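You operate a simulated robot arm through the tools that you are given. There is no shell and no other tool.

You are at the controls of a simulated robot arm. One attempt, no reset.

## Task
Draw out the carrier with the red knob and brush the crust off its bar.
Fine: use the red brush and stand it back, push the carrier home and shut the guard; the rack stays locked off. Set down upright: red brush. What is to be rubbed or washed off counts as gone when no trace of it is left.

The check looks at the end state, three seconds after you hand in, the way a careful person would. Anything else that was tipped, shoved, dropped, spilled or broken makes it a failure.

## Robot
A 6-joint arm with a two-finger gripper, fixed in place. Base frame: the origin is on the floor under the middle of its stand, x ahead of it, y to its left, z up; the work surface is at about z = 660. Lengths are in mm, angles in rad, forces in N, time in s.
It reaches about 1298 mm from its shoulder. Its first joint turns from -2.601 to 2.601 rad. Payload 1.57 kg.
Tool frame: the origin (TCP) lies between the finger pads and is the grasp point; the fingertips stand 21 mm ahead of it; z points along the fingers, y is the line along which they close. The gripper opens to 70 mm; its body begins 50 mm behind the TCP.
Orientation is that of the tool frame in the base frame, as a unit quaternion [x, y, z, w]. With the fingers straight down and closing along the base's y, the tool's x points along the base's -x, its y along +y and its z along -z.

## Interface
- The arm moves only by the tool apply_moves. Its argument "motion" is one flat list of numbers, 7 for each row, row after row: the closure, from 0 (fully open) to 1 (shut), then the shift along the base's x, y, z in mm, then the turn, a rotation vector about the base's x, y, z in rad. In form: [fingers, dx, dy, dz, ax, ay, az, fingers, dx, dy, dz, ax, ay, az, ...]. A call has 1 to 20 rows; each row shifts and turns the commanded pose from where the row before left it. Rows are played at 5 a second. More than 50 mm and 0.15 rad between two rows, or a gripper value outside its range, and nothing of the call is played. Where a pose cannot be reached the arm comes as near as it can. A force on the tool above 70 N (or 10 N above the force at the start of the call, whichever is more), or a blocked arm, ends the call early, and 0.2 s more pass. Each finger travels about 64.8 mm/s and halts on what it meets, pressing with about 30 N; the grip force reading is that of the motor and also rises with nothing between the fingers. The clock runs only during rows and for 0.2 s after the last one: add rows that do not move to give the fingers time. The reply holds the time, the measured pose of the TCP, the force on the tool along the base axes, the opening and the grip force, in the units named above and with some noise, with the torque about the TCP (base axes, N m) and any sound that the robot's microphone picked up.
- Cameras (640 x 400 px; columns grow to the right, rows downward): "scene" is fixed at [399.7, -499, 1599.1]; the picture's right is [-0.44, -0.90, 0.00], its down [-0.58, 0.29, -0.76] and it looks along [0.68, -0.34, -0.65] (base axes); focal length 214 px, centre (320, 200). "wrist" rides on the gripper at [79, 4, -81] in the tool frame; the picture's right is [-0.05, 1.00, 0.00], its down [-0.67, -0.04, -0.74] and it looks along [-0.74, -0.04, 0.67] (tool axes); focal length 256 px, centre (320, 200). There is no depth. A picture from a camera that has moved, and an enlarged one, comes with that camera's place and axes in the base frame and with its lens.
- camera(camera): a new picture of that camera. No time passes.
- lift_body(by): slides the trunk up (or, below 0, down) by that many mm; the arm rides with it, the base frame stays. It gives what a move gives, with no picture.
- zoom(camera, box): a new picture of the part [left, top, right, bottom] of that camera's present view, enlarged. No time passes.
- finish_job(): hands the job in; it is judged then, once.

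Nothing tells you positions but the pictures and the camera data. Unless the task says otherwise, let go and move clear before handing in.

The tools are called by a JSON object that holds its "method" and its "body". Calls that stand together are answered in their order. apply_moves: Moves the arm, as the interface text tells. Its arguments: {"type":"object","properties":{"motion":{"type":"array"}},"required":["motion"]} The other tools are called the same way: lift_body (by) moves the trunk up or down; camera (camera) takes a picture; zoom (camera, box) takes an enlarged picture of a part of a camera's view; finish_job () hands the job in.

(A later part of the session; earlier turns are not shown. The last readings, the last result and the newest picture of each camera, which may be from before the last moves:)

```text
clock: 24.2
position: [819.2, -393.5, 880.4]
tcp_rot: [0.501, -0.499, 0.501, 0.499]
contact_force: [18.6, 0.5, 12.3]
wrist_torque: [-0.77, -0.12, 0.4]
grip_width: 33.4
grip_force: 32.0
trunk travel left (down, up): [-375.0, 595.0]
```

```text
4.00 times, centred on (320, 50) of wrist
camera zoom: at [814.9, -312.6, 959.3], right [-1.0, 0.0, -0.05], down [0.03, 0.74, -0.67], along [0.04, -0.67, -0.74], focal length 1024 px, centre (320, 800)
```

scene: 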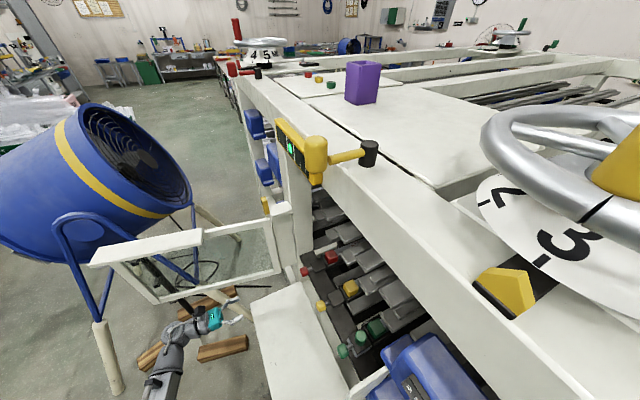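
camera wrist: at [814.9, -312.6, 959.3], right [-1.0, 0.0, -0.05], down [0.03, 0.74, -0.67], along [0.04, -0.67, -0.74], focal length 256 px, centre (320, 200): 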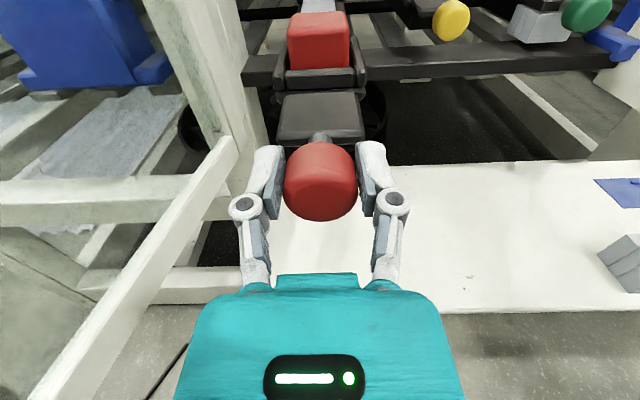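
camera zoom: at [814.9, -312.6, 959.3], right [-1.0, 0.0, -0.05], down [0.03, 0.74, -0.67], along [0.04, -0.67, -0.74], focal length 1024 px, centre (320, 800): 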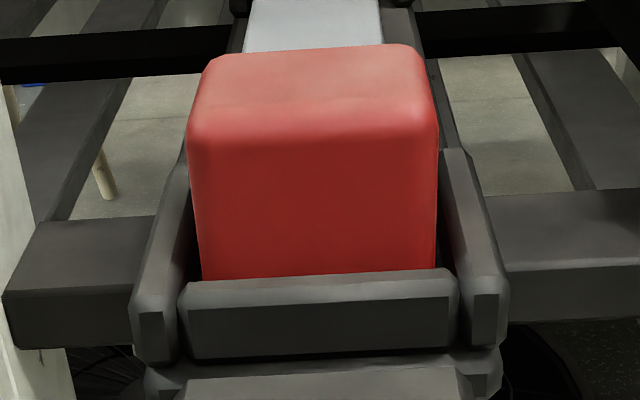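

The crust lies on the bar's top face (z≈905), from about y -580 to -675, x≈820. I'll release the knob and back off along +y.

{"method": "apply_moves", "body": {"motion": [0.25, 0, 0, 0, 0, 0, 0, 0.25, 0, 0, 0, 0, 0, 0, 0.25, 0, 25, 0, 0, 0, 0, 0.25, 0, 35, 0, 0, 0, 0, 0.25, 0, 40, 0, 0, 0, 0]}}

{"method": "camera", "body": {"camera": "wrist"}}

{"method": "zoom", "body": {"camera": "scene", "box": [140, 180, 380, 360]}}

```text
clock: 25.4
position: [818.5, -293.5, 878.9]
tcp_rot: [0.5, -0.5, 0.5, 0.5]
contact_force: [-0.8, 0.0, 0.2]
wrist_torque: [0.0, 0.01, -0.01]
grip_width: 52.6
grip_force: 0.0
trunk travel left (down, up): [-375.0, 595.0]
```

```text
taken
camera wrist: at [813.8, -213.8, 959.2], right [-1.0, 0.0, -0.05], down [0.04, 0.75, -0.67], along [0.04, -0.67, -0.74], focal length 256 px, centre (320, 200)
```

wrist: 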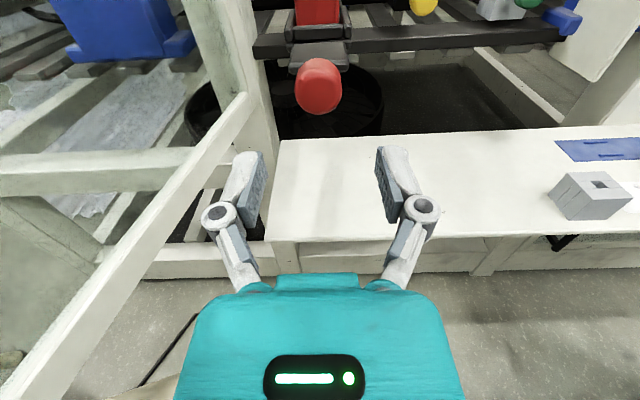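

```text
2.22 times, centred on (260, 270) of scene
camera zoom: at [399.7, -499.0, 1599.1], right [-0.44, -0.9, 0.0], down [-0.58, 0.29, -0.76], along [0.68, -0.34, -0.65], focal length 477 px, centre (453, 44)
```

zoom: 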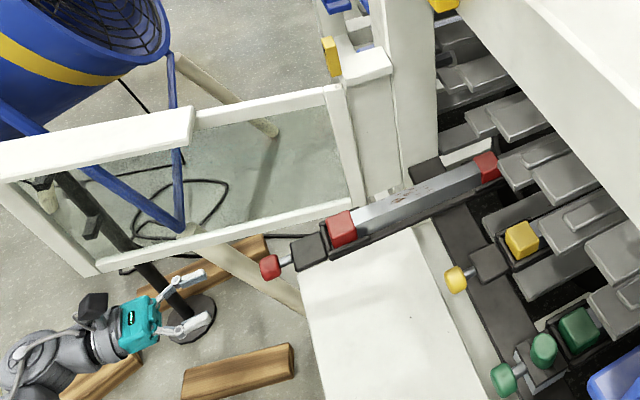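

The carrier stays out. Next I retreat to open space, raise the trunk, and turn the gripper down for fetching the brush.

{"method": "apply_moves", "body": {"motion": [0.1, -45, 5, 0, 0, 0, 0, 0, -45, 5, 0, 0, 0, 0, 0, -45, 5, 0, 0, 0, 0, 0, -45, 5, 0, 0, 0, 0, 0, -45, 5, 0, 0, 0, 0, 0, -45, 5, 0, 0, 0, 0]}}

{"method": "lift_body", "body": {"by": 220}}

{"method": "apply_moves", "body": {"motion": [0, 0, 0, 0, 0.143, 0, 0, 0, 0, 0, 0, 0.143, 0, 0, 0, 0, 0, 0, 0.143, 0, 0, 0, 0, 0, 0, 0.143, 0, 0, 0, 0, 0, 0, 0.143, 0, 0, 0, 0, 0, 0, 0.143, 0, 0, 0, 0, 0, 0, 0.143, 0, 0, 0, 0, 0, 0, 0.143, 0, 0, 0, 0, 0, 0, 0.143, 0, 0, 0, 0, 0, 0, 0.143, 0, 0, 0, 0, 0, 0, 0.141, 0, 0]}}

{"method": "camera", "body": {"camera": "scene"}}

```text
clock: 26.8
position: [548.6, -264.8, 879.6]
tcp_rot: [0.5, -0.499, 0.501, 0.5]
contact_force: [0.0, -0.1, 0.1]
wrist_torque: [-0.05, -0.03, -0.03]
grip_width: 70.2
grip_force: 0.2
trunk travel left (down, up): [-375.0, 595.0]
```

```text
clock: 29.2
position: [549.7, -264.6, 1098.5]
tcp_rot: [0.499, -0.5, 0.5, 0.501]
contact_force: [-0.5, -0.6, 0.7]
wrist_torque: [0.02, 0.01, -0.01]
grip_width: 70.0
grip_force: 0.0
trunk travel left (down, up): [-595.0, 375.0]
```

```text
clock: 31.6
position: [550.0, -265.3, 913.9]
tcp_rot: [0.707, -0.707, 0.0, 0.0]
contact_force: [0.2, -0.6, -0.4]
wrist_torque: [0.0, 0.0, -0.01]
grip_width: 70.0
grip_force: 0.0
out of reach, approached as far as the arm can: row 1, 2, 3, 4, 5, 6, 7, 8, 9, 10
trunk travel left (down, up): [-595.0, 375.0]
```

```text
taken
```

scene: 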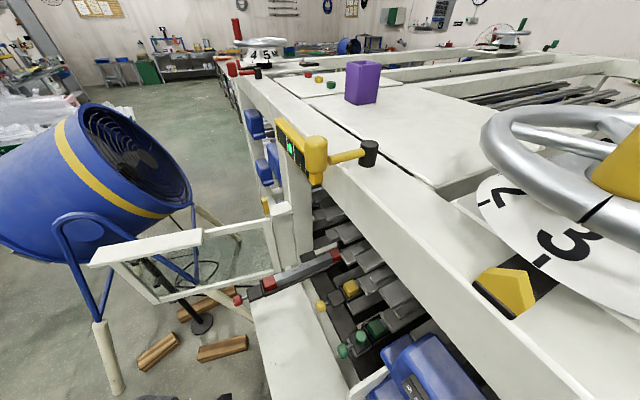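

The gripper is down at z 914. I'll rotate it so the fingers close along y (camera on the -x side) and go above the bench toward the brush.

{"method": "apply_moves", "body": {"motion": [0, 0, 0, 0, 0, 0, -0.143, 0, 0, 0, 0, 0, 0, -0.143, 0, 0, 0, 0, 0, 0, -0.143, 0, 0, 0, 0, 0, 0, -0.143, 0, 0, 0, 0, 0, 0, -0.143, 0, 0, 0, 0, 0, 0, -0.143, 0, 0, 0, 0, 0, 0, -0.143, 0, 0, 0, 0, 0, 0, -0.143, 0, 0, 0, 0, 0, 0, -0.143, 0, 0, 0, 0, 0, 0, -0.143, 0, 0, 0, 0, 0, 0, -0.141, 0, -30, -30, 0, 0, 0, 0, 0, -30, -30, 0, 0, 0, 0, 0, -30, -30, 0, 0, 0, 0, 0, -30, -30, 0, 0, 0, 0]}}

{"method": "camera", "body": {"camera": "wrist"}}

```text
clock: 34.8
position: [427.6, -385.9, 912.3]
tcp_rot: [0.0, 1.0, 0.0, 0.0]
contact_force: [-1.2, -0.3, 0.5]
wrist_torque: [0.02, -0.04, -0.03]
grip_width: 69.7
grip_force: 0.0
trunk travel left (down, up): [-595.0, 375.0]
```

```text
taken
camera wrist: at [348.5, -381.6, 995.2], right [0.05, 1.0, 0.0], down [0.67, -0.04, 0.74], along [0.74, -0.04, -0.67], focal length 256 px, centre (320, 200)
```

wrist: 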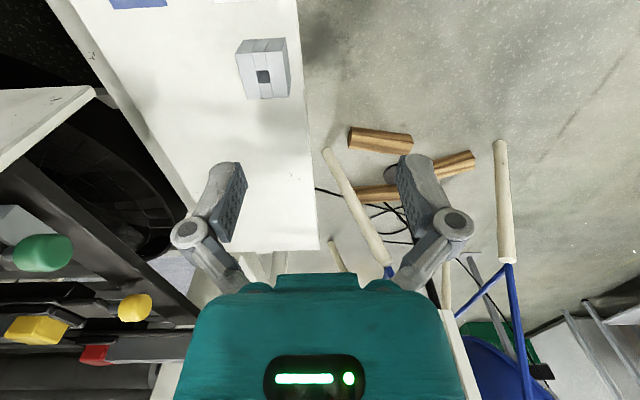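

{"method": "apply_moves", "body": {"motion": [0, -34, -24, 0, 0, 0, 0, 0, -34, -24, 0, 0, 0, 0, 0, -34, -24, 0, 0, 0, 0, 0, -34, -24, 0, 0, 0, 0, 0, -34, -24, 0, 0, 0, 0]}}

{"method": "camera", "body": {"camera": "wrist"}}

{"method": "camera", "body": {"camera": "scene"}}

```text
clock: 36.0
position: [258.7, -507.2, 913.3]
tcp_rot: [-0.001, 1.0, 0.0, 0.0]
contact_force: [0.3, -0.5, 1.0]
wrist_torque: [0.01, 0.02, 0.0]
grip_width: 70.1
grip_force: 0.2
out of reach, approached as far as the arm can: row 1
trunk travel left (down, up): [-595.0, 375.0]
```

```text
taken
camera wrist: at [179.4, -503.1, 995.2], right [0.05, 1.0, 0.0], down [0.67, -0.04, 0.74], along [0.74, -0.04, -0.67], focal length 256 px, centre (320, 200)
```

wrist: 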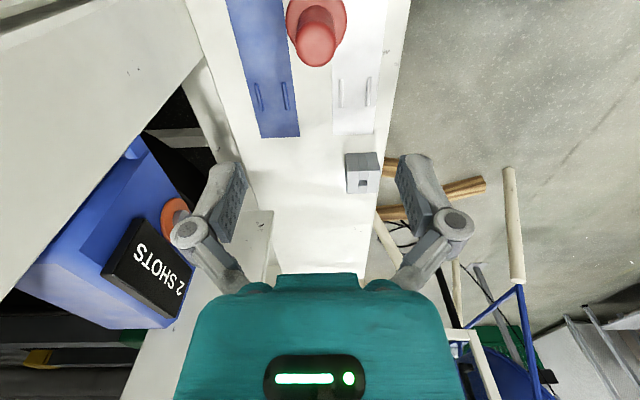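

```text
taken
```

scene: 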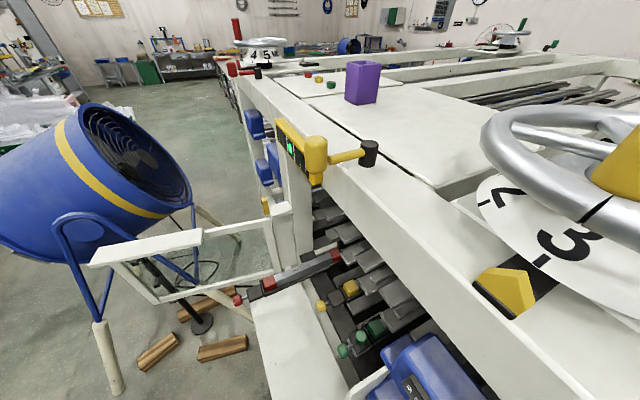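

The brush handle is below, axis at about (246, -509), top near z 768. I'll centre over it and lower to just above it.

{"method": "apply_moves", "body": {"motion": [0, -12, -2, 0, 0, 0, 0]}}

{"method": "lift_body", "body": {"by": -90}}

{"method": "camera", "body": {"camera": "wrist"}}

```text
clock: 36.4
position: [246.6, -508.2, 913.1]
tcp_rot: [0.0, 1.0, 0.0, 0.0]
contact_force: [-0.3, -0.4, 0.3]
wrist_torque: [-0.01, -0.01, 0.02]
grip_width: 70.0
grip_force: 0.0
trunk travel left (down, up): [-595.0, 375.0]
```

```text
clock: 37.6
position: [247.1, -507.7, 823.4]
tcp_rot: [0.001, 1.0, 0.0, -0.002]
contact_force: [0.0, -0.1, -0.3]
wrist_torque: [-0.01, 0.01, 0.05]
grip_width: 70.0
grip_force: 0.1
trunk travel left (down, up): [-505.0, 465.0]
```

```text
taken
camera wrist: at [167.3, -504.2, 905.2], right [0.05, 1.0, 0.0], down [0.67, -0.04, 0.74], along [0.74, -0.04, -0.67], focal length 256 px, centre (320, 200)
```

wrist: 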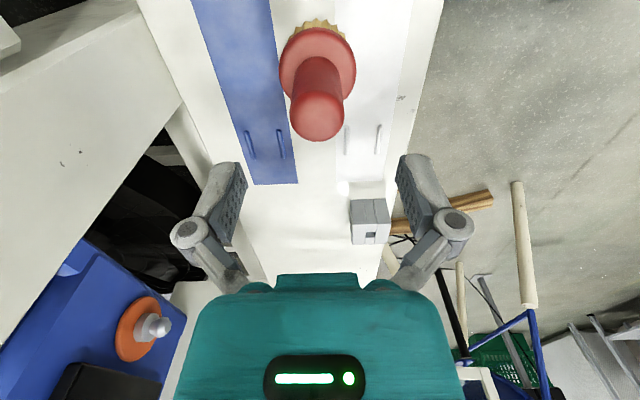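

Handle centre triangulates to (245.5, -509.7), top z≈767. I'll nudge 2 mm and lower to z≈742, then close on the handle.

{"method": "apply_moves", "body": {"motion": [0, -1.5, -2, 0, 0, 0, 0]}}

{"method": "lift_body", "body": {"by": -81}}

{"method": "camera", "body": {"camera": "wrist"}}

```text
clock: 38.0
position: [244.9, -508.8, 824.0]
tcp_rot: [0.0, 1.0, 0.0, 0.0]
contact_force: [0.4, -0.1, 0.6]
wrist_torque: [0.01, 0.01, 0.0]
grip_width: 70.3
grip_force: 0.1
trunk travel left (down, up): [-505.0, 465.0]
```

```text
clock: 39.2
position: [245.7, -509.5, 742.5]
tcp_rot: [0.0, 1.0, 0.0, 0.0]
contact_force: [-0.3, 0.3, 1.1]
wrist_torque: [-0.04, 0.0, -0.04]
grip_width: 70.0
grip_force: 0.0
trunk travel left (down, up): [-424.0, 546.0]
```

```text
taken
camera wrist: at [165.6, -506.1, 824.2], right [0.05, 1.0, 0.0], down [0.67, -0.04, 0.74], along [0.74, -0.04, -0.67], focal length 256 px, centre (320, 200)
```

wrist: 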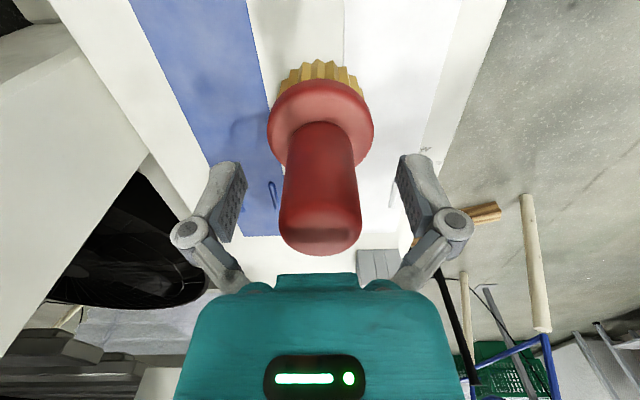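

The handle is centred between the fingers. Closing now.

{"method": "apply_moves", "body": {"motion": [0.3, 0, 0, 0, 0, 0, 0, 0.6, 0, 0, 0, 0, 0, 0, 1, 0, 0, 0, 0, 0, 0, 1, 0, 0, 0, 0, 0, 0, 1, 0, 0, 0, 0, 0, 0]}}

{"method": "camera", "body": {"camera": "wrist"}}

```text
clock: 40.4
position: [245.2, -510.4, 741.7]
tcp_rot: [0.0, 1.0, 0.0, -0.001]
contact_force: [0.3, -1.4, 3.4]
wrist_torque: [0.03, -0.02, -0.03]
grip_width: 33.1
grip_force: 30.0
trunk travel left (down, up): [-424.0, 546.0]
```

```text
taken
camera wrist: at [165.6, -506.1, 824.3], right [0.05, 1.0, 0.0], down [0.67, -0.04, 0.74], along [0.74, -0.04, -0.67], focal length 256 px, centre (320, 200)
```

wrist: 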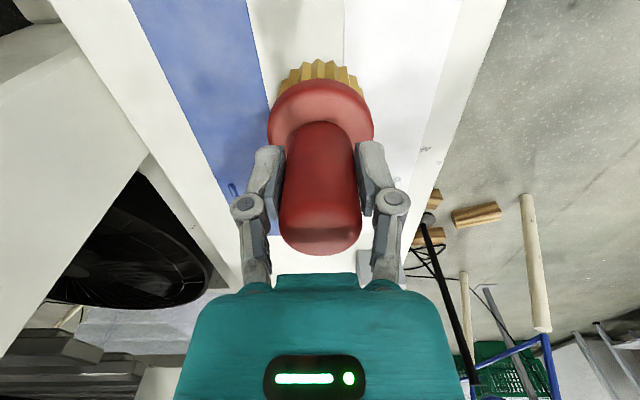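

The brush is held (33 mm). I'll lift it straight up well clear, then carry it out in front of the strike plate and across toward the bar.

{"method": "lift_body", "body": {"by": 300}}

{"method": "apply_moves", "body": {"motion": [1, 31, 22, 0, 0, 0, 0, 1, 31, 22, 0, 0, 0, 0, 1, 31, 22, 0, 0, 0, 0, 1, 31, 22, 0, 0, 0, 0, 1, 31, 22, 0, 0, 0, 0]}}

{"method": "camera", "body": {"camera": "wrist"}}

{"method": "camera", "body": {"camera": "scene"}}

```text
clock: 43.4
position: [245.7, -509.9, 1042.9]
tcp_rot: [0.0, 1.0, 0.0, -0.001]
contact_force: [-0.1, -0.2, -2.3]
wrist_torque: [0.05, 0.0, 0.0]
grip_width: 33.1
grip_force: 29.8
trunk travel left (down, up): [-724.0, 246.0]
```

```text
clock: 44.6
position: [400.5, -399.5, 1041.9]
tcp_rot: [0.001, 1.0, 0.0, -0.001]
contact_force: [0.7, 0.8, -1.6]
wrist_torque: [0.01, 0.02, -0.02]
grip_width: 33.4
grip_force: 29.8
trunk travel left (down, up): [-724.0, 246.0]
```

```text
taken
camera wrist: at [321.0, -395.7, 1124.1], right [0.05, 1.0, 0.0], down [0.67, -0.04, 0.74], along [0.74, -0.04, -0.67], focal length 256 px, centre (320, 200)
```

wrist: 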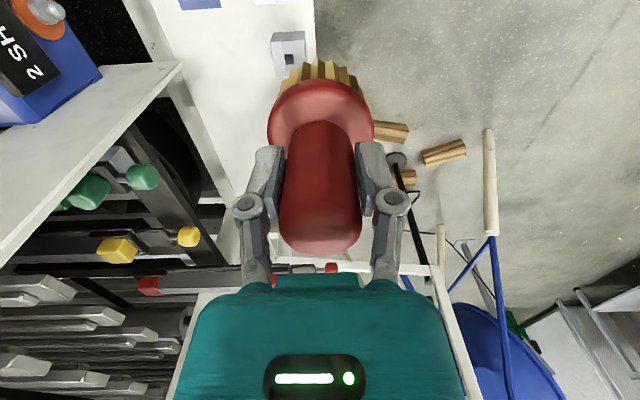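

```text
taken
```

scene: 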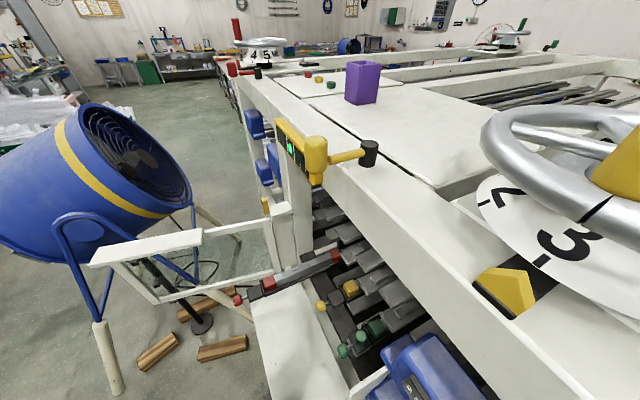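

The brush is held firmly. Moving across at y -400 to x 820, in front of the carrier.

{"method": "apply_moves", "body": {"motion": [1, 42, 0, 0, 0, 0, 0, 1, 42, 0, 0, 0, 0, 0, 1, 42, 0, 0, 0, 0, 0, 1, 42, 0, 0, 0, 0, 0, 1, 42, 0, 0, 0, 0, 0, 1, 42, 0, 0, 0, 0, 0, 1, 42, 0, 0, 0, 0, 0, 1, 42, 0, 0, 0, 0, 0, 1, 42, 0, 0, 0, 0, 0, 1, 42, 0, 0, 0, 0, 0]}}

{"method": "camera", "body": {"camera": "wrist"}}

{"method": "zoom", "body": {"camera": "scene", "box": [80, 140, 400, 360]}}

```text
clock: 46.8
position: [821.5, -400.6, 1042.6]
tcp_rot: [0.0, 1.0, -0.001, -0.001]
contact_force: [-0.3, 0.4, -2.0]
wrist_torque: [-0.01, 0.03, 0.0]
grip_width: 33.1
grip_force: 30.5
trunk travel left (down, up): [-724.0, 246.0]
```

```text
taken
camera wrist: at [742.9, -396.5, 1123.7], right [0.05, 1.0, 0.0], down [0.67, -0.04, 0.74], along [0.74, -0.04, -0.67], focal length 256 px, centre (320, 200)
```

wrist: 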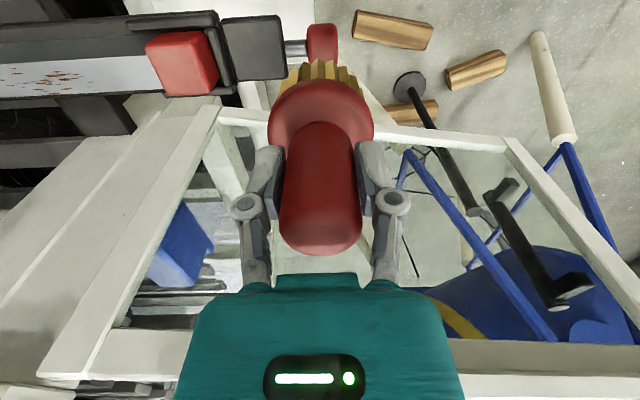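

```text
1.82 times, centred on (240, 250) of scene
camera zoom: at [399.7, -499.0, 1599.1], right [-0.44, -0.9, 0.0], down [-0.58, 0.29, -0.76], along [0.68, -0.34, -0.65], focal length 390 px, centre (466, 109)
```

zoom: 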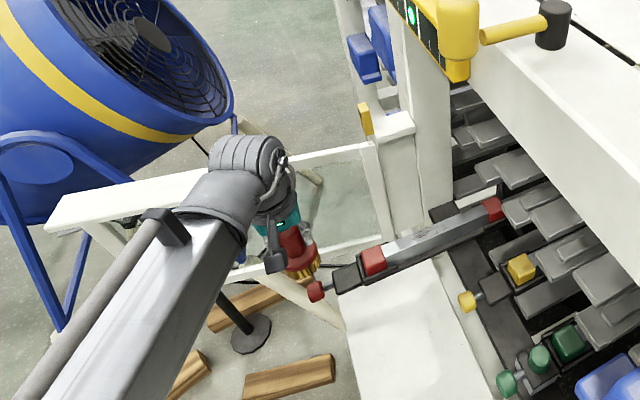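

The brush is above and in front of the carrier; the crust is visible on the bar. I'll zoom in to see its extent.

{"method": "zoom", "body": {"camera": "wrist", "box": [0, 20, 240, 140]}}

{"method": "zoom", "body": {"camera": "scene", "box": [230, 220, 350, 300]}}

```text
2.67 times, centred on (120, 80) of wrist
camera zoom: at [742.9, -396.5, 1123.7], right [0.05, 1.0, 0.0], down [0.67, -0.04, 0.74], along [0.74, -0.04, -0.67], focal length 683 px, centre (853, 520)
```

zoom: 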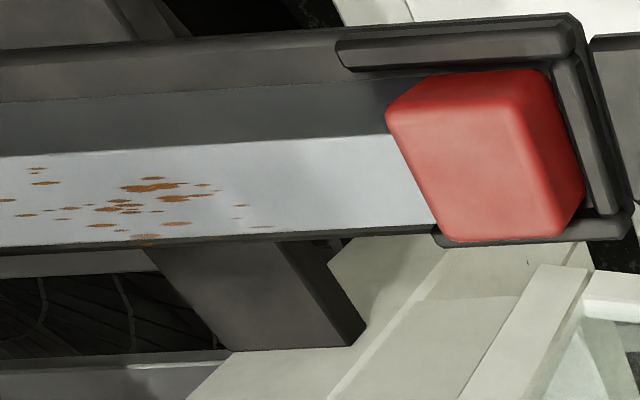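

```text
5.00 times, centred on (290, 260) of scene
camera zoom: at [399.7, -499.0, 1599.1], right [-0.44, -0.9, 0.0], down [-0.58, 0.29, -0.76], along [0.68, -0.34, -0.65], focal length 1072 px, centre (470, -100)
```

zoom: 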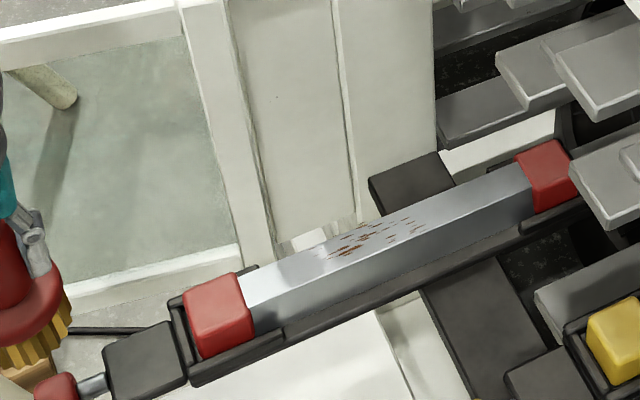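

The crust covers the top face from about y -588 to -680 across the width. I'll move over the middle of it with the bristles ~50 mm above.

{"method": "apply_moves", "body": {"motion": [1, 0, -38, 0, 0, 0, 0, 1, 0, -38, 0, 0, 0, 0, 1, 0, -38, 0, 0, 0, 0, 1, 0, -38, 0, 0, 0, 0, 1, 0, -38, 0, 0, 0, 0, 1, 0, -38, 0, 0, 0, 0]}}

{"method": "camera", "body": {"camera": "wrist"}}

{"method": "zoom", "body": {"camera": "scene", "box": [160, 140, 400, 320]}}

```text
clock: 48.2
position: [820.3, -628.6, 1041.6]
tcp_rot: [0.0, 1.0, 0.001, -0.001]
contact_force: [-0.4, 0.6, -2.8]
wrist_torque: [-0.01, 0.02, -0.03]
grip_width: 33.2
grip_force: 30.2
trunk travel left (down, up): [-724.0, 246.0]
```

```text
taken
camera wrist: at [741.3, -623.9, 1123.7], right [0.05, 1.0, 0.0], down [0.67, -0.04, 0.74], along [0.74, -0.04, -0.67], focal length 256 px, centre (320, 200)
```

wrist: 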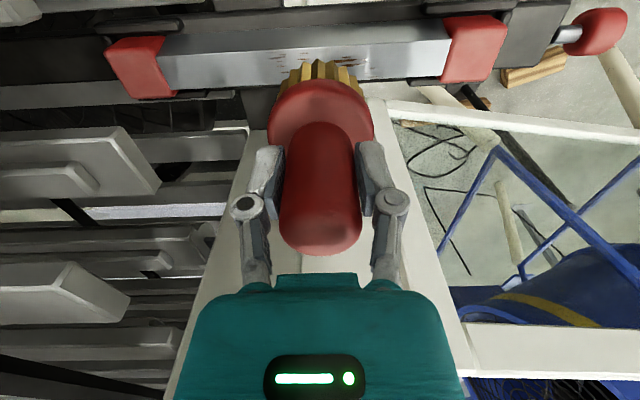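

```text
2.22 times, centred on (280, 230) of scene
camera zoom: at [399.7, -499.0, 1599.1], right [-0.44, -0.9, 0.0], down [-0.58, 0.29, -0.76], along [0.68, -0.34, -0.65], focal length 477 px, centre (409, 133)
```

zoom: 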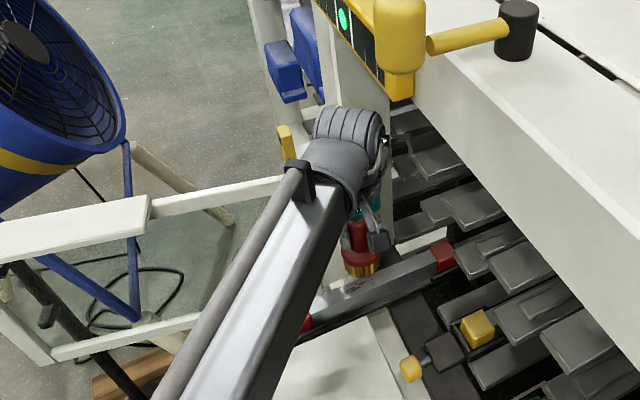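

{"method": "lift_body", "body": {"by": -47}}

{"method": "camera", "body": {"camera": "wrist"}}

{"method": "zoom", "body": {"camera": "scene", "box": [250, 200, 370, 300]}}

```text
clock: 49.1
position: [819.2, -625.8, 995.4]
tcp_rot: [-0.001, 1.0, -0.001, 0.0]
contact_force: [-2.7, 1.8, 4.4]
wrist_torque: [0.01, 0.06, -0.01]
grip_width: 33.3
grip_force: 30.3
trunk travel left (down, up): [-677.0, 293.0]
```

```text
taken
camera wrist: at [740.2, -622.6, 1077.7], right [0.05, 1.0, 0.0], down [0.67, -0.04, 0.74], along [0.74, -0.04, -0.67], focal length 256 px, centre (320, 200)
```

wrist: 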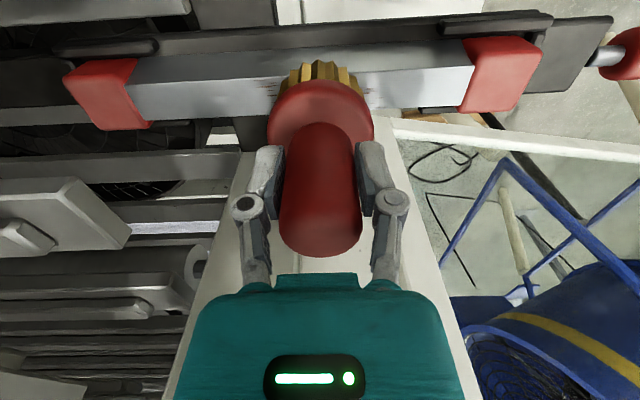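

```text
4.00 times, centred on (310, 250) of scene
camera zoom: at [399.7, -499.0, 1599.1], right [-0.44, -0.9, 0.0], down [-0.58, 0.29, -0.76], along [0.68, -0.34, -0.65], focal length 858 px, centre (360, 0)
```

zoom: 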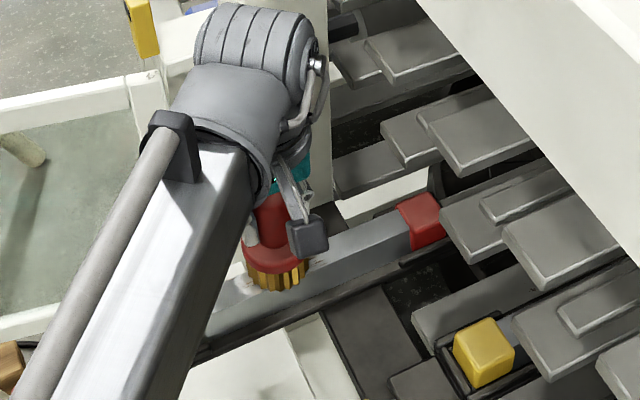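

The bristles have touched (about 7 N). The carrier slides freely along y, so I'll scrub crosswise (x) and step along y in small moves.

{"method": "apply_moves", "body": {"motion": [1, 12, 0, 0, 0, 0, 0, 1, -12, 0, 0, 0, 0, 0, 1, -12, 0, 0, 0, 0, 0, 1, 12, 0, 0, 0, 0, 0, 1, 12, -12, 0, 0, 0, 0, 1, -12, 0, 0, 0, 0, 0, 1, -12, 0, 0, 0, 0, 0, 1, 12, 0, 0, 0, 0, 0]}}

{"method": "camera", "body": {"camera": "wrist"}}

{"method": "zoom", "body": {"camera": "scene", "box": [250, 200, 370, 300]}}

```text
clock: 50.9
position: [818.8, -639.1, 995.7]
tcp_rot: [0.001, 1.0, 0.0, -0.001]
contact_force: [-1.4, 0.1, 4.0]
wrist_torque: [0.01, 0.08, -0.01]
grip_width: 33.2
grip_force: 30.3
trunk travel left (down, up): [-677.0, 293.0]
```

```text
taken
camera wrist: at [740.0, -634.6, 1077.7], right [0.05, 1.0, 0.0], down [0.67, -0.04, 0.74], along [0.74, -0.04, -0.67], focal length 256 px, centre (320, 200)
```

wrist: 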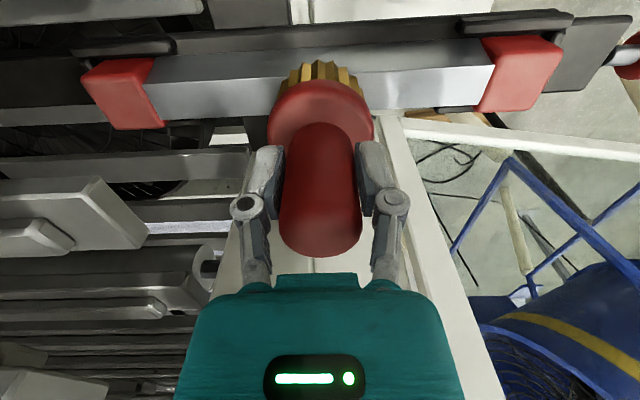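

```text
4.00 times, centred on (310, 250) of scene
camera zoom: at [399.7, -499.0, 1599.1], right [-0.44, -0.9, 0.0], down [-0.58, 0.29, -0.76], along [0.68, -0.34, -0.65], focal length 858 px, centre (360, 0)
```

zoom: 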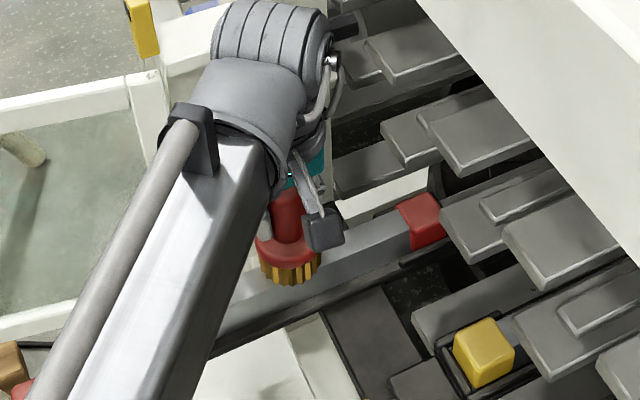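

The brushing works and the carrier holds still. Continuing across the rest of the crust range.

{"method": "apply_moves", "body": {"motion": [1, 12, -12, 0, 0, 0, 0, 1, -12, 0, 0, 0, 0, 0, 1, -12, -12, 0, 0, 0, 0, 1, 12, 0, 0, 0, 0, 0, 1, 12, -10, 0, 0, 0, 0, 1, -12, 0, 0, 0, 0, 0, 1, -12, -10, 0, 0, 0, 0, 1, 12, 0, 0, 0, 0, 0, 1, 12, -10, 0, 0, 0, 0, 1, -12, 0, 0, 0, 0, 0, 1, -12, 0, 0, 0, 0, 0, 1, 12, 0, 0, 0, 0, 0, 1, 12, 15, 0, 0, 0, 0, 1, -12, 15, 0, 0, 0, 0, 1, -12, 15, 0, 0, 0, 0, 1, 12, 15, 0, 0, 0, 0, 1, 12, 10, 0, 0, 0, 0, 1, -12, 10, 0, 0, 0, 0, 1, -12, 10, 0, 0, 0, 0, 1, 12, 0, 0, 0, 0, 0]}}

{"method": "camera", "body": {"camera": "wrist"}}

{"method": "zoom", "body": {"camera": "scene", "box": [250, 200, 370, 300]}}

```text
clock: 55.1
position: [820.6, -602.4, 995.3]
tcp_rot: [0.0, 1.0, 0.0, -0.001]
contact_force: [-1.2, 0.2, 3.3]
wrist_torque: [-0.01, 0.09, 0.02]
grip_width: 33.2
grip_force: 30.7
trunk travel left (down, up): [-677.0, 293.0]
```

```text
taken
camera wrist: at [739.7, -598.2, 1077.6], right [0.05, 1.0, 0.0], down [0.67, -0.04, 0.74], along [0.74, -0.04, -0.67], focal length 256 px, centre (320, 200)
```

wrist: 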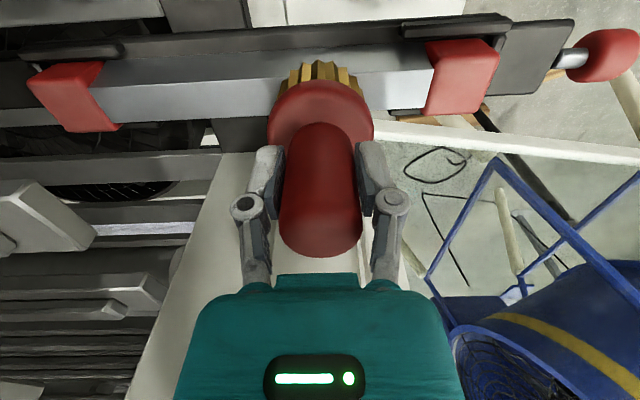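

```text
4.00 times, centred on (310, 250) of scene
camera zoom: at [399.7, -499.0, 1599.1], right [-0.44, -0.9, 0.0], down [-0.58, 0.29, -0.76], along [0.68, -0.34, -0.65], focal length 858 px, centre (360, 0)
```

zoom: 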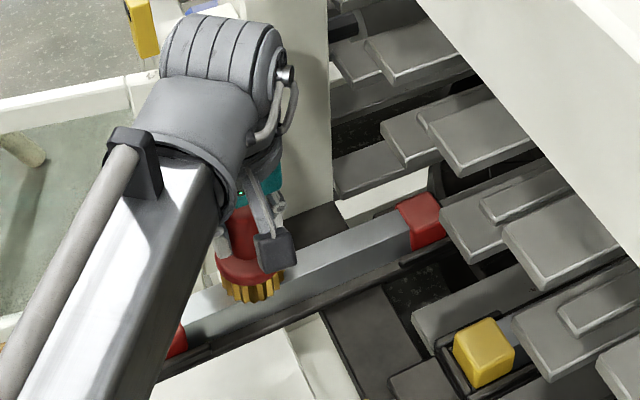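

{"method": "apply_moves", "body": {"motion": [1, 12, 0, 0, 0, 0, 0, 1, -12, 0, 0, 0, 0, 0, 1, -12, 0, 0, 0, 0, 0, 1, 12, 0, 0, 0, 0, 0, 1, 12, 10, 0, 0, 0, 0, 1, -12, 0, 0, 0, 0, 0, 1, -12, 0, 0, 0, 0, 0, 1, 12, 0, 0, 0, 0, 0, 1, 12, 10, 0, 0, 0, 0, 1, -12, 0, 0, 0, 0, 0, 1, -12, 0, 0, 0, 0, 0, 1, 12, 0, 0, 0, 0, 0, 1, 12, -15, 0, 0, 0, 0, 1, -12, -15, 0, 0, 0, 0, 1, -12, -15, 0, 0, 0, 0, 1, 12, -15, 0, 0, 0, 0]}}

{"method": "lift_body", "body": {"by": 60}}

{"method": "camera", "body": {"camera": "wrist"}}

{"method": "zoom", "body": {"camera": "wrist", "box": [80, 0, 520, 130]}}

{"method": "zoom", "body": {"camera": "scene", "box": [250, 200, 370, 300]}}

```text
clock: 58.5
position: [820.8, -643.3, 996.4]
tcp_rot: [-0.001, 1.0, 0.0, -0.001]
contact_force: [0.0, 1.2, 3.2]
wrist_torque: [-0.02, -0.05, 0.03]
grip_width: 33.4
grip_force: 30.2
trunk travel left (down, up): [-677.0, 293.0]
```

```text
clock: 59.5
position: [820.4, -641.9, 1055.8]
tcp_rot: [0.0, 1.0, -0.001, -0.001]
contact_force: [0.3, -0.4, -1.1]
wrist_torque: [0.0, 0.03, -0.01]
grip_width: 33.0
grip_force: 30.1
trunk travel left (down, up): [-737.0, 233.0]
```

```text
taken
camera wrist: at [740.7, -639.6, 1136.8], right [0.05, 1.0, 0.0], down [0.67, -0.04, 0.74], along [0.74, -0.04, -0.67], focal length 256 px, centre (320, 200)
```

wrist: 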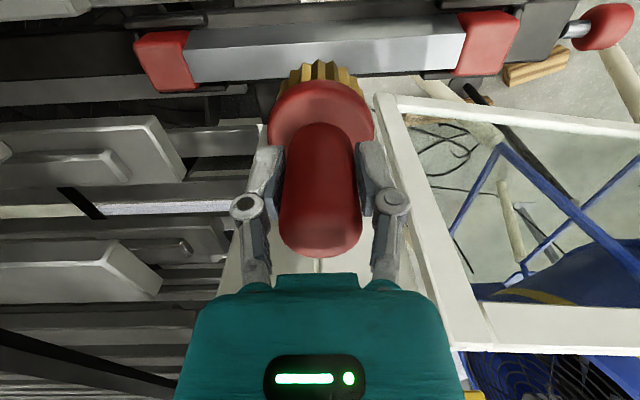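

```text
1.45 times, centred on (300, 65) of wrist
camera zoom: at [740.7, -639.6, 1136.8], right [0.05, 1.0, 0.0], down [0.67, -0.04, 0.74], along [0.74, -0.04, -0.67], focal length 372 px, centre (349, 396)
```

zoom: 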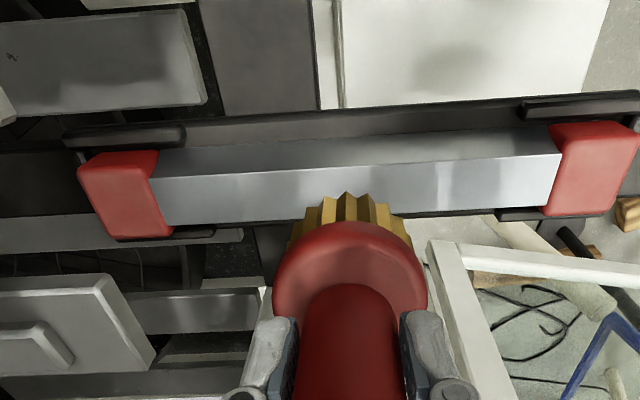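

```text
4.00 times, centred on (310, 250) of scene
camera zoom: at [399.7, -499.0, 1599.1], right [-0.44, -0.9, 0.0], down [-0.58, 0.29, -0.76], along [0.68, -0.34, -0.65], focal length 858 px, centre (360, 0)
```

zoom: 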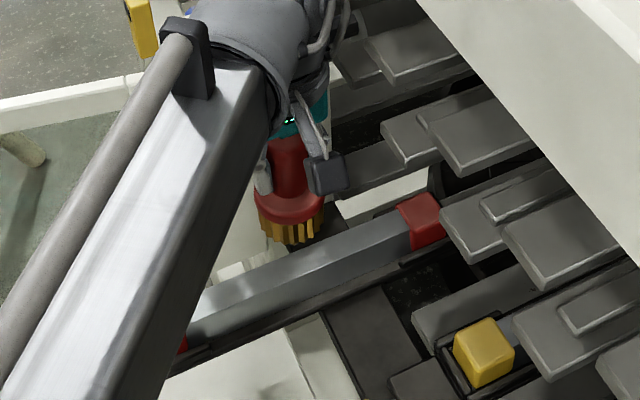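

The visible top face looks clean. I'll back out along +y to see the whole bar unobstructed from both cameras.

{"method": "apply_moves", "body": {"motion": [1, 0, 40, 0, 0, 0, 0, 1, 0, 40, 0, 0, 0, 0, 1, 0, 40, 0, 0, 0, 0, 1, 0, 40, 0, 0, 0, 0, 1, 0, 40, 0, 0, 0, 0, 1, 0, 40, 0, 0, 0, 0]}}

{"method": "zoom", "body": {"camera": "wrist", "box": [0, 0, 240, 140]}}

{"method": "zoom", "body": {"camera": "scene", "box": [260, 230, 350, 290]}}

```text
clock: 60.9
position: [819.8, -402.5, 1055.0]
tcp_rot: [0.001, 1.0, 0.001, -0.001]
contact_force: [-0.1, 0.0, -1.7]
wrist_torque: [0.0, -0.04, -0.02]
grip_width: 33.0
grip_force: 30.1
trunk travel left (down, up): [-737.0, 233.0]
```

```text
2.67 times, centred on (120, 70) of wrist
camera zoom: at [740.5, -399.1, 1137.1], right [0.05, 1.0, 0.0], down [0.67, -0.04, 0.74], along [0.74, -0.04, -0.67], focal length 683 px, centre (853, 547)
```

zoom: 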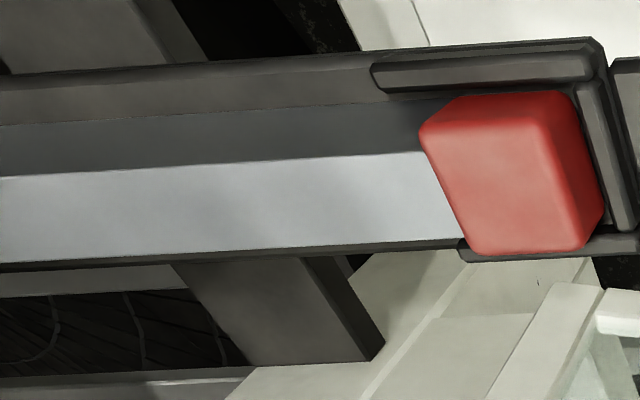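

```text
6.67 times, centred on (305, 260) of scene
camera zoom: at [399.7, -499.0, 1599.1], right [-0.44, -0.9, 0.0], down [-0.58, 0.29, -0.76], along [0.68, -0.34, -0.65], focal length 1430 px, centre (420, -200)
```

zoom: 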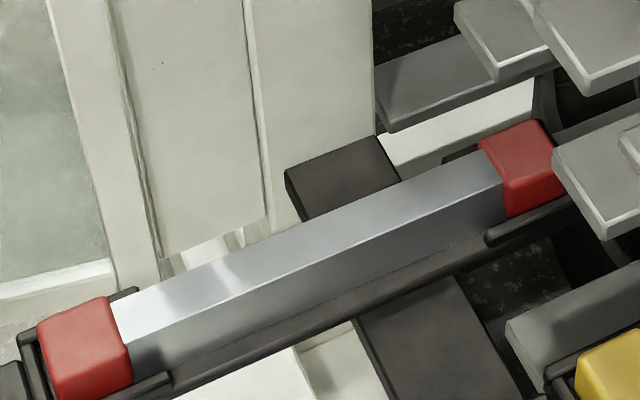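

The top face is clean. To be sure, I want to see the hidden (+x) side of the bar: I'll raise the brush above guard height and swing the camera around to that side.

{"method": "lift_body", "body": {"by": 160}}

{"method": "apply_moves", "body": {"motion": [1, 0, 0, 0, 0, 0, -0.138, 1, 0, 0, 0, 0, 0, -0.138, 1, 0, 0, 0, 0, 0, -0.138, 1, 0, 0, 0, 0, 0, -0.138, 1, 0, 0, 0, 0, 0, -0.138, 1, 0, 0, 0, 0, 0, -0.138, 1, 0, 0, 0, 0, 0, -0.138, 1, 0, 0, 0, 0, 0, -0.138, 1, 0, 0, 0, 0, 0, -0.138, 1, 0, 0, 0, 0, 0, -0.138, 1, 0, 0, 0, 0, 0, -0.138, 1, 0, 0, 0, 0, 0, -0.138, 1, 0, 0, 0, 0, 0, -0.138, 1, 0, 0, 0, 0, 0, -0.138, 1, 0, 0, 0, 0, 0, -0.138, 1, 0, 0, 0, 0, 0, -0.138, 1, 0, 0, 0, 0, 0, -0.138, 1, 0, 0, 0, 0, 0, -0.138, 1, 0, 0, 0, 0, 0, -0.138]}}

{"method": "camera", "body": {"camera": "wrist"}}

{"method": "camera", "body": {"camera": "scene"}}

```text
clock: 62.7
position: [820.7, -403.9, 1214.4]
tcp_rot: [0.001, 1.0, 0.0, -0.001]
contact_force: [-0.8, 0.3, -2.0]
wrist_torque: [0.01, 0.03, 0.04]
grip_width: 33.4
grip_force: 29.9
trunk travel left (down, up): [-897.0, 73.0]
```

```text
clock: 66.7
position: [820.6, -403.0, 1215.9]
tcp_rot: [0.967, 0.254, 0.001, -0.001]
contact_force: [-0.6, 0.5, -0.8]
wrist_torque: [0.01, -0.04, 0.0]
grip_width: 33.5
grip_force: 29.9
trunk travel left (down, up): [-897.0, 73.0]
```

```text
taken
camera wrist: at [891.2, -368.7, 1297.0], right [0.45, -0.9, 0.0], down [-0.6, -0.3, 0.74], along [-0.67, -0.33, -0.67], focal length 256 px, centre (320, 200)
```

wrist: 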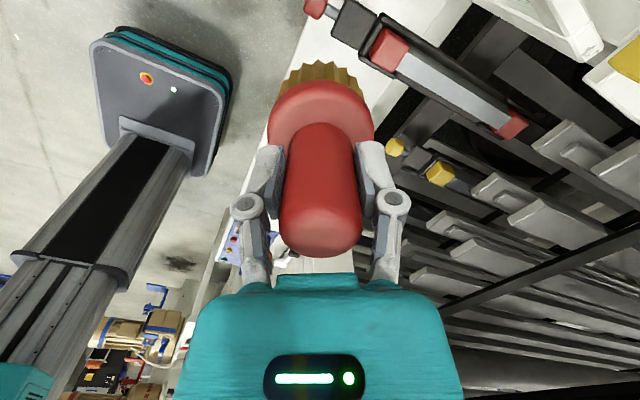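

```text
taken
```

scene: 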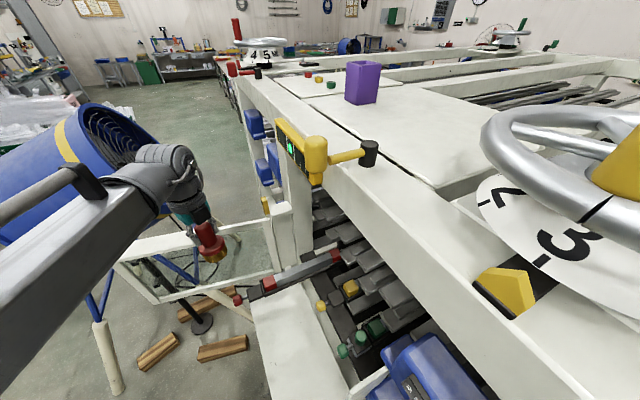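

{"method": "zoom", "body": {"camera": "wrist", "box": [350, 0, 550, 150]}}

{"method": "apply_moves", "body": {"motion": [1, 30, 0, 0, 0, 0, 0, 1, 30, 0, 0, 0, 0, 0, 1, 30, 0, 0, 0, 0, 0]}}

{"method": "camera", "body": {"camera": "wrist"}}

{"method": "zoom", "body": {"camera": "wrist", "box": [350, 0, 550, 150]}}

```text
2.67 times, centred on (450, 75) of wrist
camera zoom: at [891.2, -368.7, 1297.0], right [0.45, -0.9, 0.0], down [-0.6, -0.3, 0.74], along [-0.67, -0.33, -0.67], focal length 683 px, centre (-27, 533)
```

zoom: 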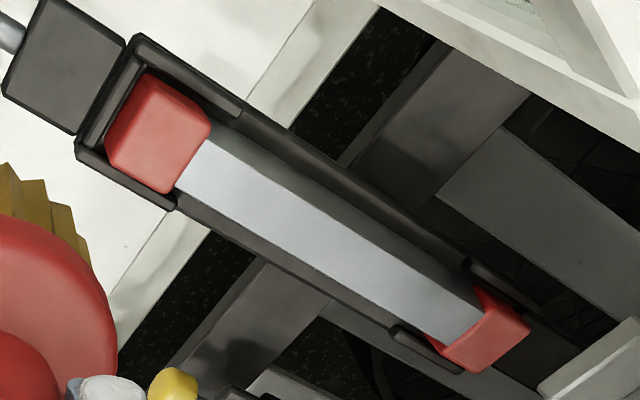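

```text
clock: 67.5
position: [911.9, -404.6, 1213.7]
tcp_rot: [0.967, 0.256, 0.001, -0.001]
contact_force: [0.9, -0.2, -2.4]
wrist_torque: [-0.02, -0.01, 0.01]
grip_width: 32.8
grip_force: 30.6
trunk travel left (down, up): [-897.0, 73.0]
```

```text
taken
camera wrist: at [982.2, -369.3, 1296.3], right [0.45, -0.89, 0.0], down [-0.6, -0.3, 0.74], along [-0.67, -0.33, -0.67], focal length 256 px, centre (320, 200)
```

wrist: 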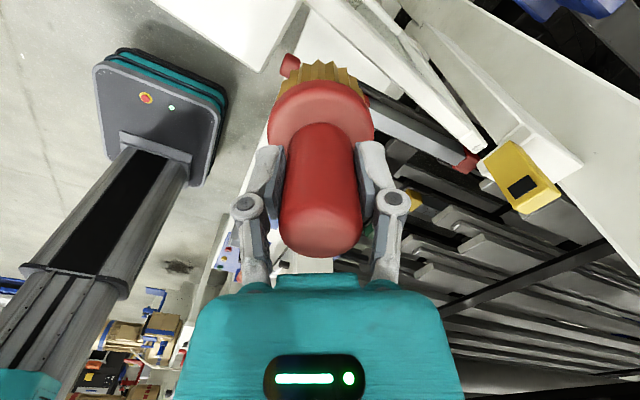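

```text
2.67 times, centred on (450, 75) of wrist
camera zoom: at [982.2, -369.3, 1296.3], right [0.45, -0.89, 0.0], down [-0.6, -0.3, 0.74], along [-0.67, -0.33, -0.67], focal length 683 px, centre (-27, 533)
```

zoom: 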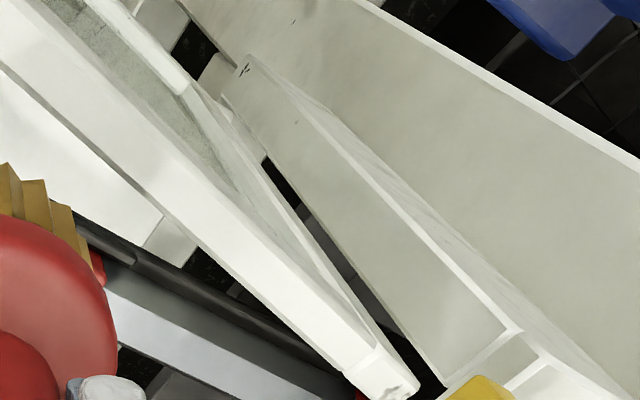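

No crust on that side either; the bar is clean all round. I'll swing back, and carry the brush back the way it came.

{"method": "apply_moves", "body": {"motion": [1, -31, 0, 0, 0, 0, 0, 1, -31, 0, 0, 0, 0, 0, 1, -30, 0, 0, 0, 0, 0]}}

{"method": "apply_moves", "body": {"motion": [1, -10, 0, 0, 0, 0, 0.138, 1, -10, 0, 0, 0, 0, 0.138, 1, -10, 0, 0, 0, 0, 0.138, 1, -10, 0, 0, 0, 0, 0.138, 1, -10, 0, 0, 0, 0, 0.138, 1, -10, 0, 0, 0, 0, 0.138, 1, -10, 0, 0, 0, 0, 0.138, 1, -10, 0, 0, 0, 0, 0.138, 1, -10, 0, 0, 0, 0, 0.138, 1, -10, 0, 0, 0, 0, 0.138, 1, -10, 0, 0, 0, 0, 0.138, 1, -10, 0, 0, 0, 0, 0.138, 1, -10, 0, 0, 0, 0, 0.138, 1, -10, 0, 0, 0, 0, 0.138, 1, -10, 0, 0, 0, 0, 0.138, 1, -10, 0, 0, 0, 0, 0.138, 1, -10, 0, 0, 0, 0, 0.138, 1, -10, 0, 0, 0, 0, 0.138, 1, -10, 0, 0, 0, 0, 0.138]}}

{"method": "lift_body", "body": {"by": -170}}

{"method": "camera", "body": {"camera": "scene"}}

```text
clock: 68.3
position: [818.2, -404.1, 1214.0]
tcp_rot: [0.967, 0.256, 0.0, -0.001]
contact_force: [0.3, -0.2, -1.5]
wrist_torque: [0.0, 0.01, -0.03]
grip_width: 33.2
grip_force: 30.1
trunk travel left (down, up): [-897.0, 73.0]
```

```text
clock: 72.3
position: [628.3, -404.1, 1215.8]
tcp_rot: [-0.002, 1.0, 0.0, 0.0]
contact_force: [0.1, 0.6, -1.5]
wrist_torque: [-0.01, 0.01, 0.01]
grip_width: 33.3
grip_force: 30.0
trunk travel left (down, up): [-897.0, 73.0]
```

```text
clock: 74.2
position: [628.8, -405.2, 1045.2]
tcp_rot: [0.0, 1.0, 0.001, -0.001]
contact_force: [-0.1, 0.4, -1.4]
wrist_torque: [-0.01, 0.02, -0.01]
grip_width: 33.3
grip_force: 29.9
trunk travel left (down, up): [-727.0, 243.0]
```

```text
taken
```

scene: 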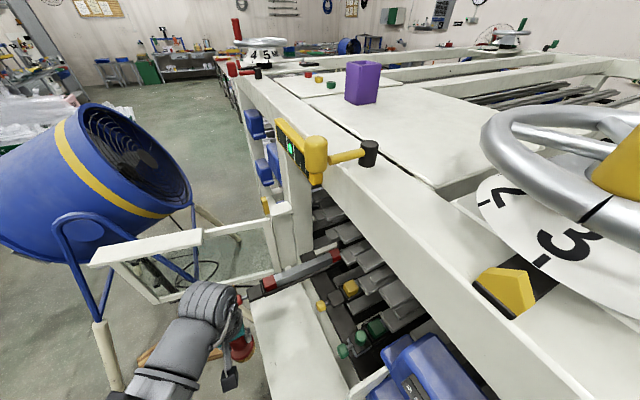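

{"method": "apply_moves", "body": {"motion": [1, -38, 0, 0, 0, 0, 0, 1, -38, 0, 0, 0, 0, 0, 1, -38, 0, 0, 0, 0, 0, 1, -38, 0, 0, 0, 0, 0, 1, -38, 0, 0, 0, 0, 0, 1, -38, 0, 0, 0, 0, 0]}}

{"method": "apply_moves", "body": {"motion": [1, -31, -21, 0, 0, 0, 0, 1, -31, -21, 0, 0, 0, 0, 1, -31, -21, 0, 0, 0, 0, 1, -31, -21, 0, 0, 0, 0, 1, -31, -21, 0, 0, 0, 0, 1, 0, 0, 0, 0, 0, 0]}}

{"method": "camera", "body": {"camera": "wrist"}}

```text
clock: 75.6
position: [399.4, -404.5, 1045.6]
tcp_rot: [0.0, 1.0, 0.0, 0.0]
contact_force: [-0.3, 0.4, -1.8]
wrist_torque: [0.01, 0.0, -0.01]
grip_width: 33.2
grip_force: 29.9
trunk travel left (down, up): [-727.0, 243.0]
```

```text
clock: 77.0
position: [244.9, -509.0, 1044.8]
tcp_rot: [0.001, 1.0, 0.0, -0.001]
contact_force: [-0.4, -0.2, -1.7]
wrist_torque: [-0.01, 0.05, 0.02]
grip_width: 33.3
grip_force: 30.0
trunk travel left (down, up): [-727.0, 243.0]
```

```text
taken
camera wrist: at [165.8, -504.8, 1127.1], right [0.05, 1.0, 0.0], down [0.67, -0.04, 0.74], along [0.74, -0.04, -0.67], focal length 256 px, centre (320, 200)
```

wrist: 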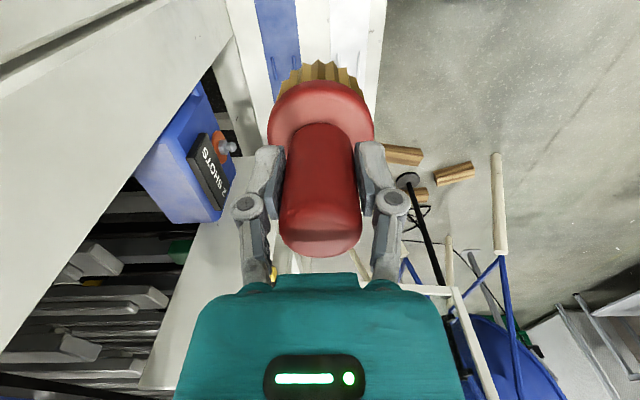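

Over the brush's own place. I'll lower most of the way, then the last millimetres by feel.

{"method": "lift_body", "body": {"by": -297}}

{"method": "lift_body", "body": {"by": -3}}

{"method": "camera", "body": {"camera": "wrist"}}

```text
clock: 80.0
position: [246.3, -507.2, 748.2]
tcp_rot: [0.002, 1.0, 0.0, 0.0]
contact_force: [-0.8, 0.4, -1.2]
wrist_torque: [-0.03, 0.02, 0.01]
grip_width: 33.3
grip_force: 30.4
trunk travel left (down, up): [-430.0, 540.0]
```

```text
clock: 80.5
position: [246.6, -508.8, 744.4]
tcp_rot: [0.0, 1.0, 0.0, -0.001]
contact_force: [0.4, -0.4, -1.9]
wrist_torque: [0.01, -0.01, -0.03]
grip_width: 33.1
grip_force: 30.0
trunk travel left (down, up): [-427.0, 543.0]
```

```text
taken
camera wrist: at [166.2, -504.5, 827.2], right [0.05, 1.0, 0.0], down [0.67, -0.04, 0.74], along [0.74, -0.04, -0.67], focal length 256 px, centre (320, 200)
```

wrist: 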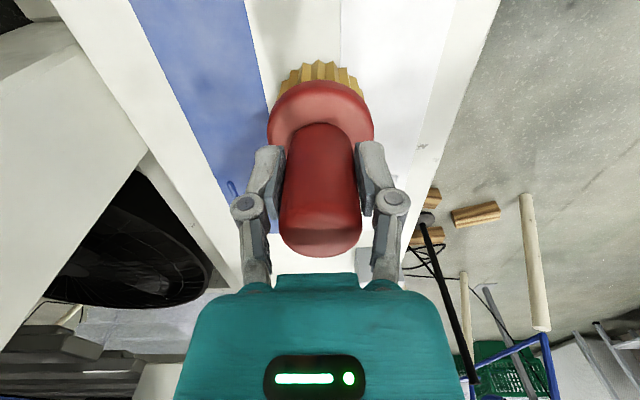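

{"method": "lift_body", "body": {"by": -2}}

{"method": "lift_body", "body": {"by": -1}}

```text
clock: 81.0
position: [245.9, -508.6, 743.3]
tcp_rot: [-0.001, 1.0, 0.001, -0.001]
contact_force: [0.2, -0.1, -1.1]
wrist_torque: [0.02, 0.01, -0.01]
grip_width: 33.2
grip_force: 29.5
trunk travel left (down, up): [-425.0, 545.0]
```

```text
clock: 81.6
position: [245.1, -508.2, 741.9]
tcp_rot: [0.0, 1.0, 0.0, -0.001]
contact_force: [0.9, -0.2, -1.8]
wrist_torque: [-0.02, 0.02, 0.01]
grip_width: 33.1
grip_force: 30.1
trunk travel left (down, up): [-424.0, 546.0]
```

Still hanging free at the original height, so I lower in 1 mm steps until it touches.

{"method": "lift_body", "body": {"by": -1}}

{"method": "lift_body", "body": {"by": -1}}

{"method": "zoom", "body": {"camera": "wrist", "box": [240, 30, 400, 130]}}

```text
clock: 82.1
position: [245.7, -509.0, 741.6]
tcp_rot: [0.0, 1.0, 0.0, -0.001]
contact_force: [0.3, -1.9, 10.0]
wrist_torque: [-0.01, -0.18, -0.01]
grip_width: 33.0
grip_force: 29.9
trunk travel left (down, up): [-423.0, 547.0]
```

```text
clock: 82.6
position: [245.8, -508.5, 740.7]
tcp_rot: [0.0, 1.0, -0.001, 0.0]
contact_force: [2.2, -5.5, 24.1]
wrist_torque: [-0.16, -0.17, -0.01]
grip_width: 33.4
grip_force: 30.1
trunk travel left (down, up): [-422.0, 548.0]
```

```text
4.00 times, centred on (320, 80) of wrist
camera zoom: at [166.0, -504.2, 822.9], right [0.05, 1.0, 0.0], down [0.67, -0.03, 0.74], along [0.74, -0.04, -0.67], focal length 1024 px, centre (320, 680)
```

zoom: 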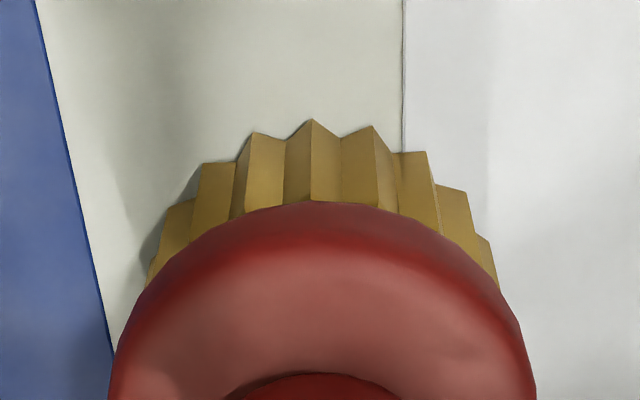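

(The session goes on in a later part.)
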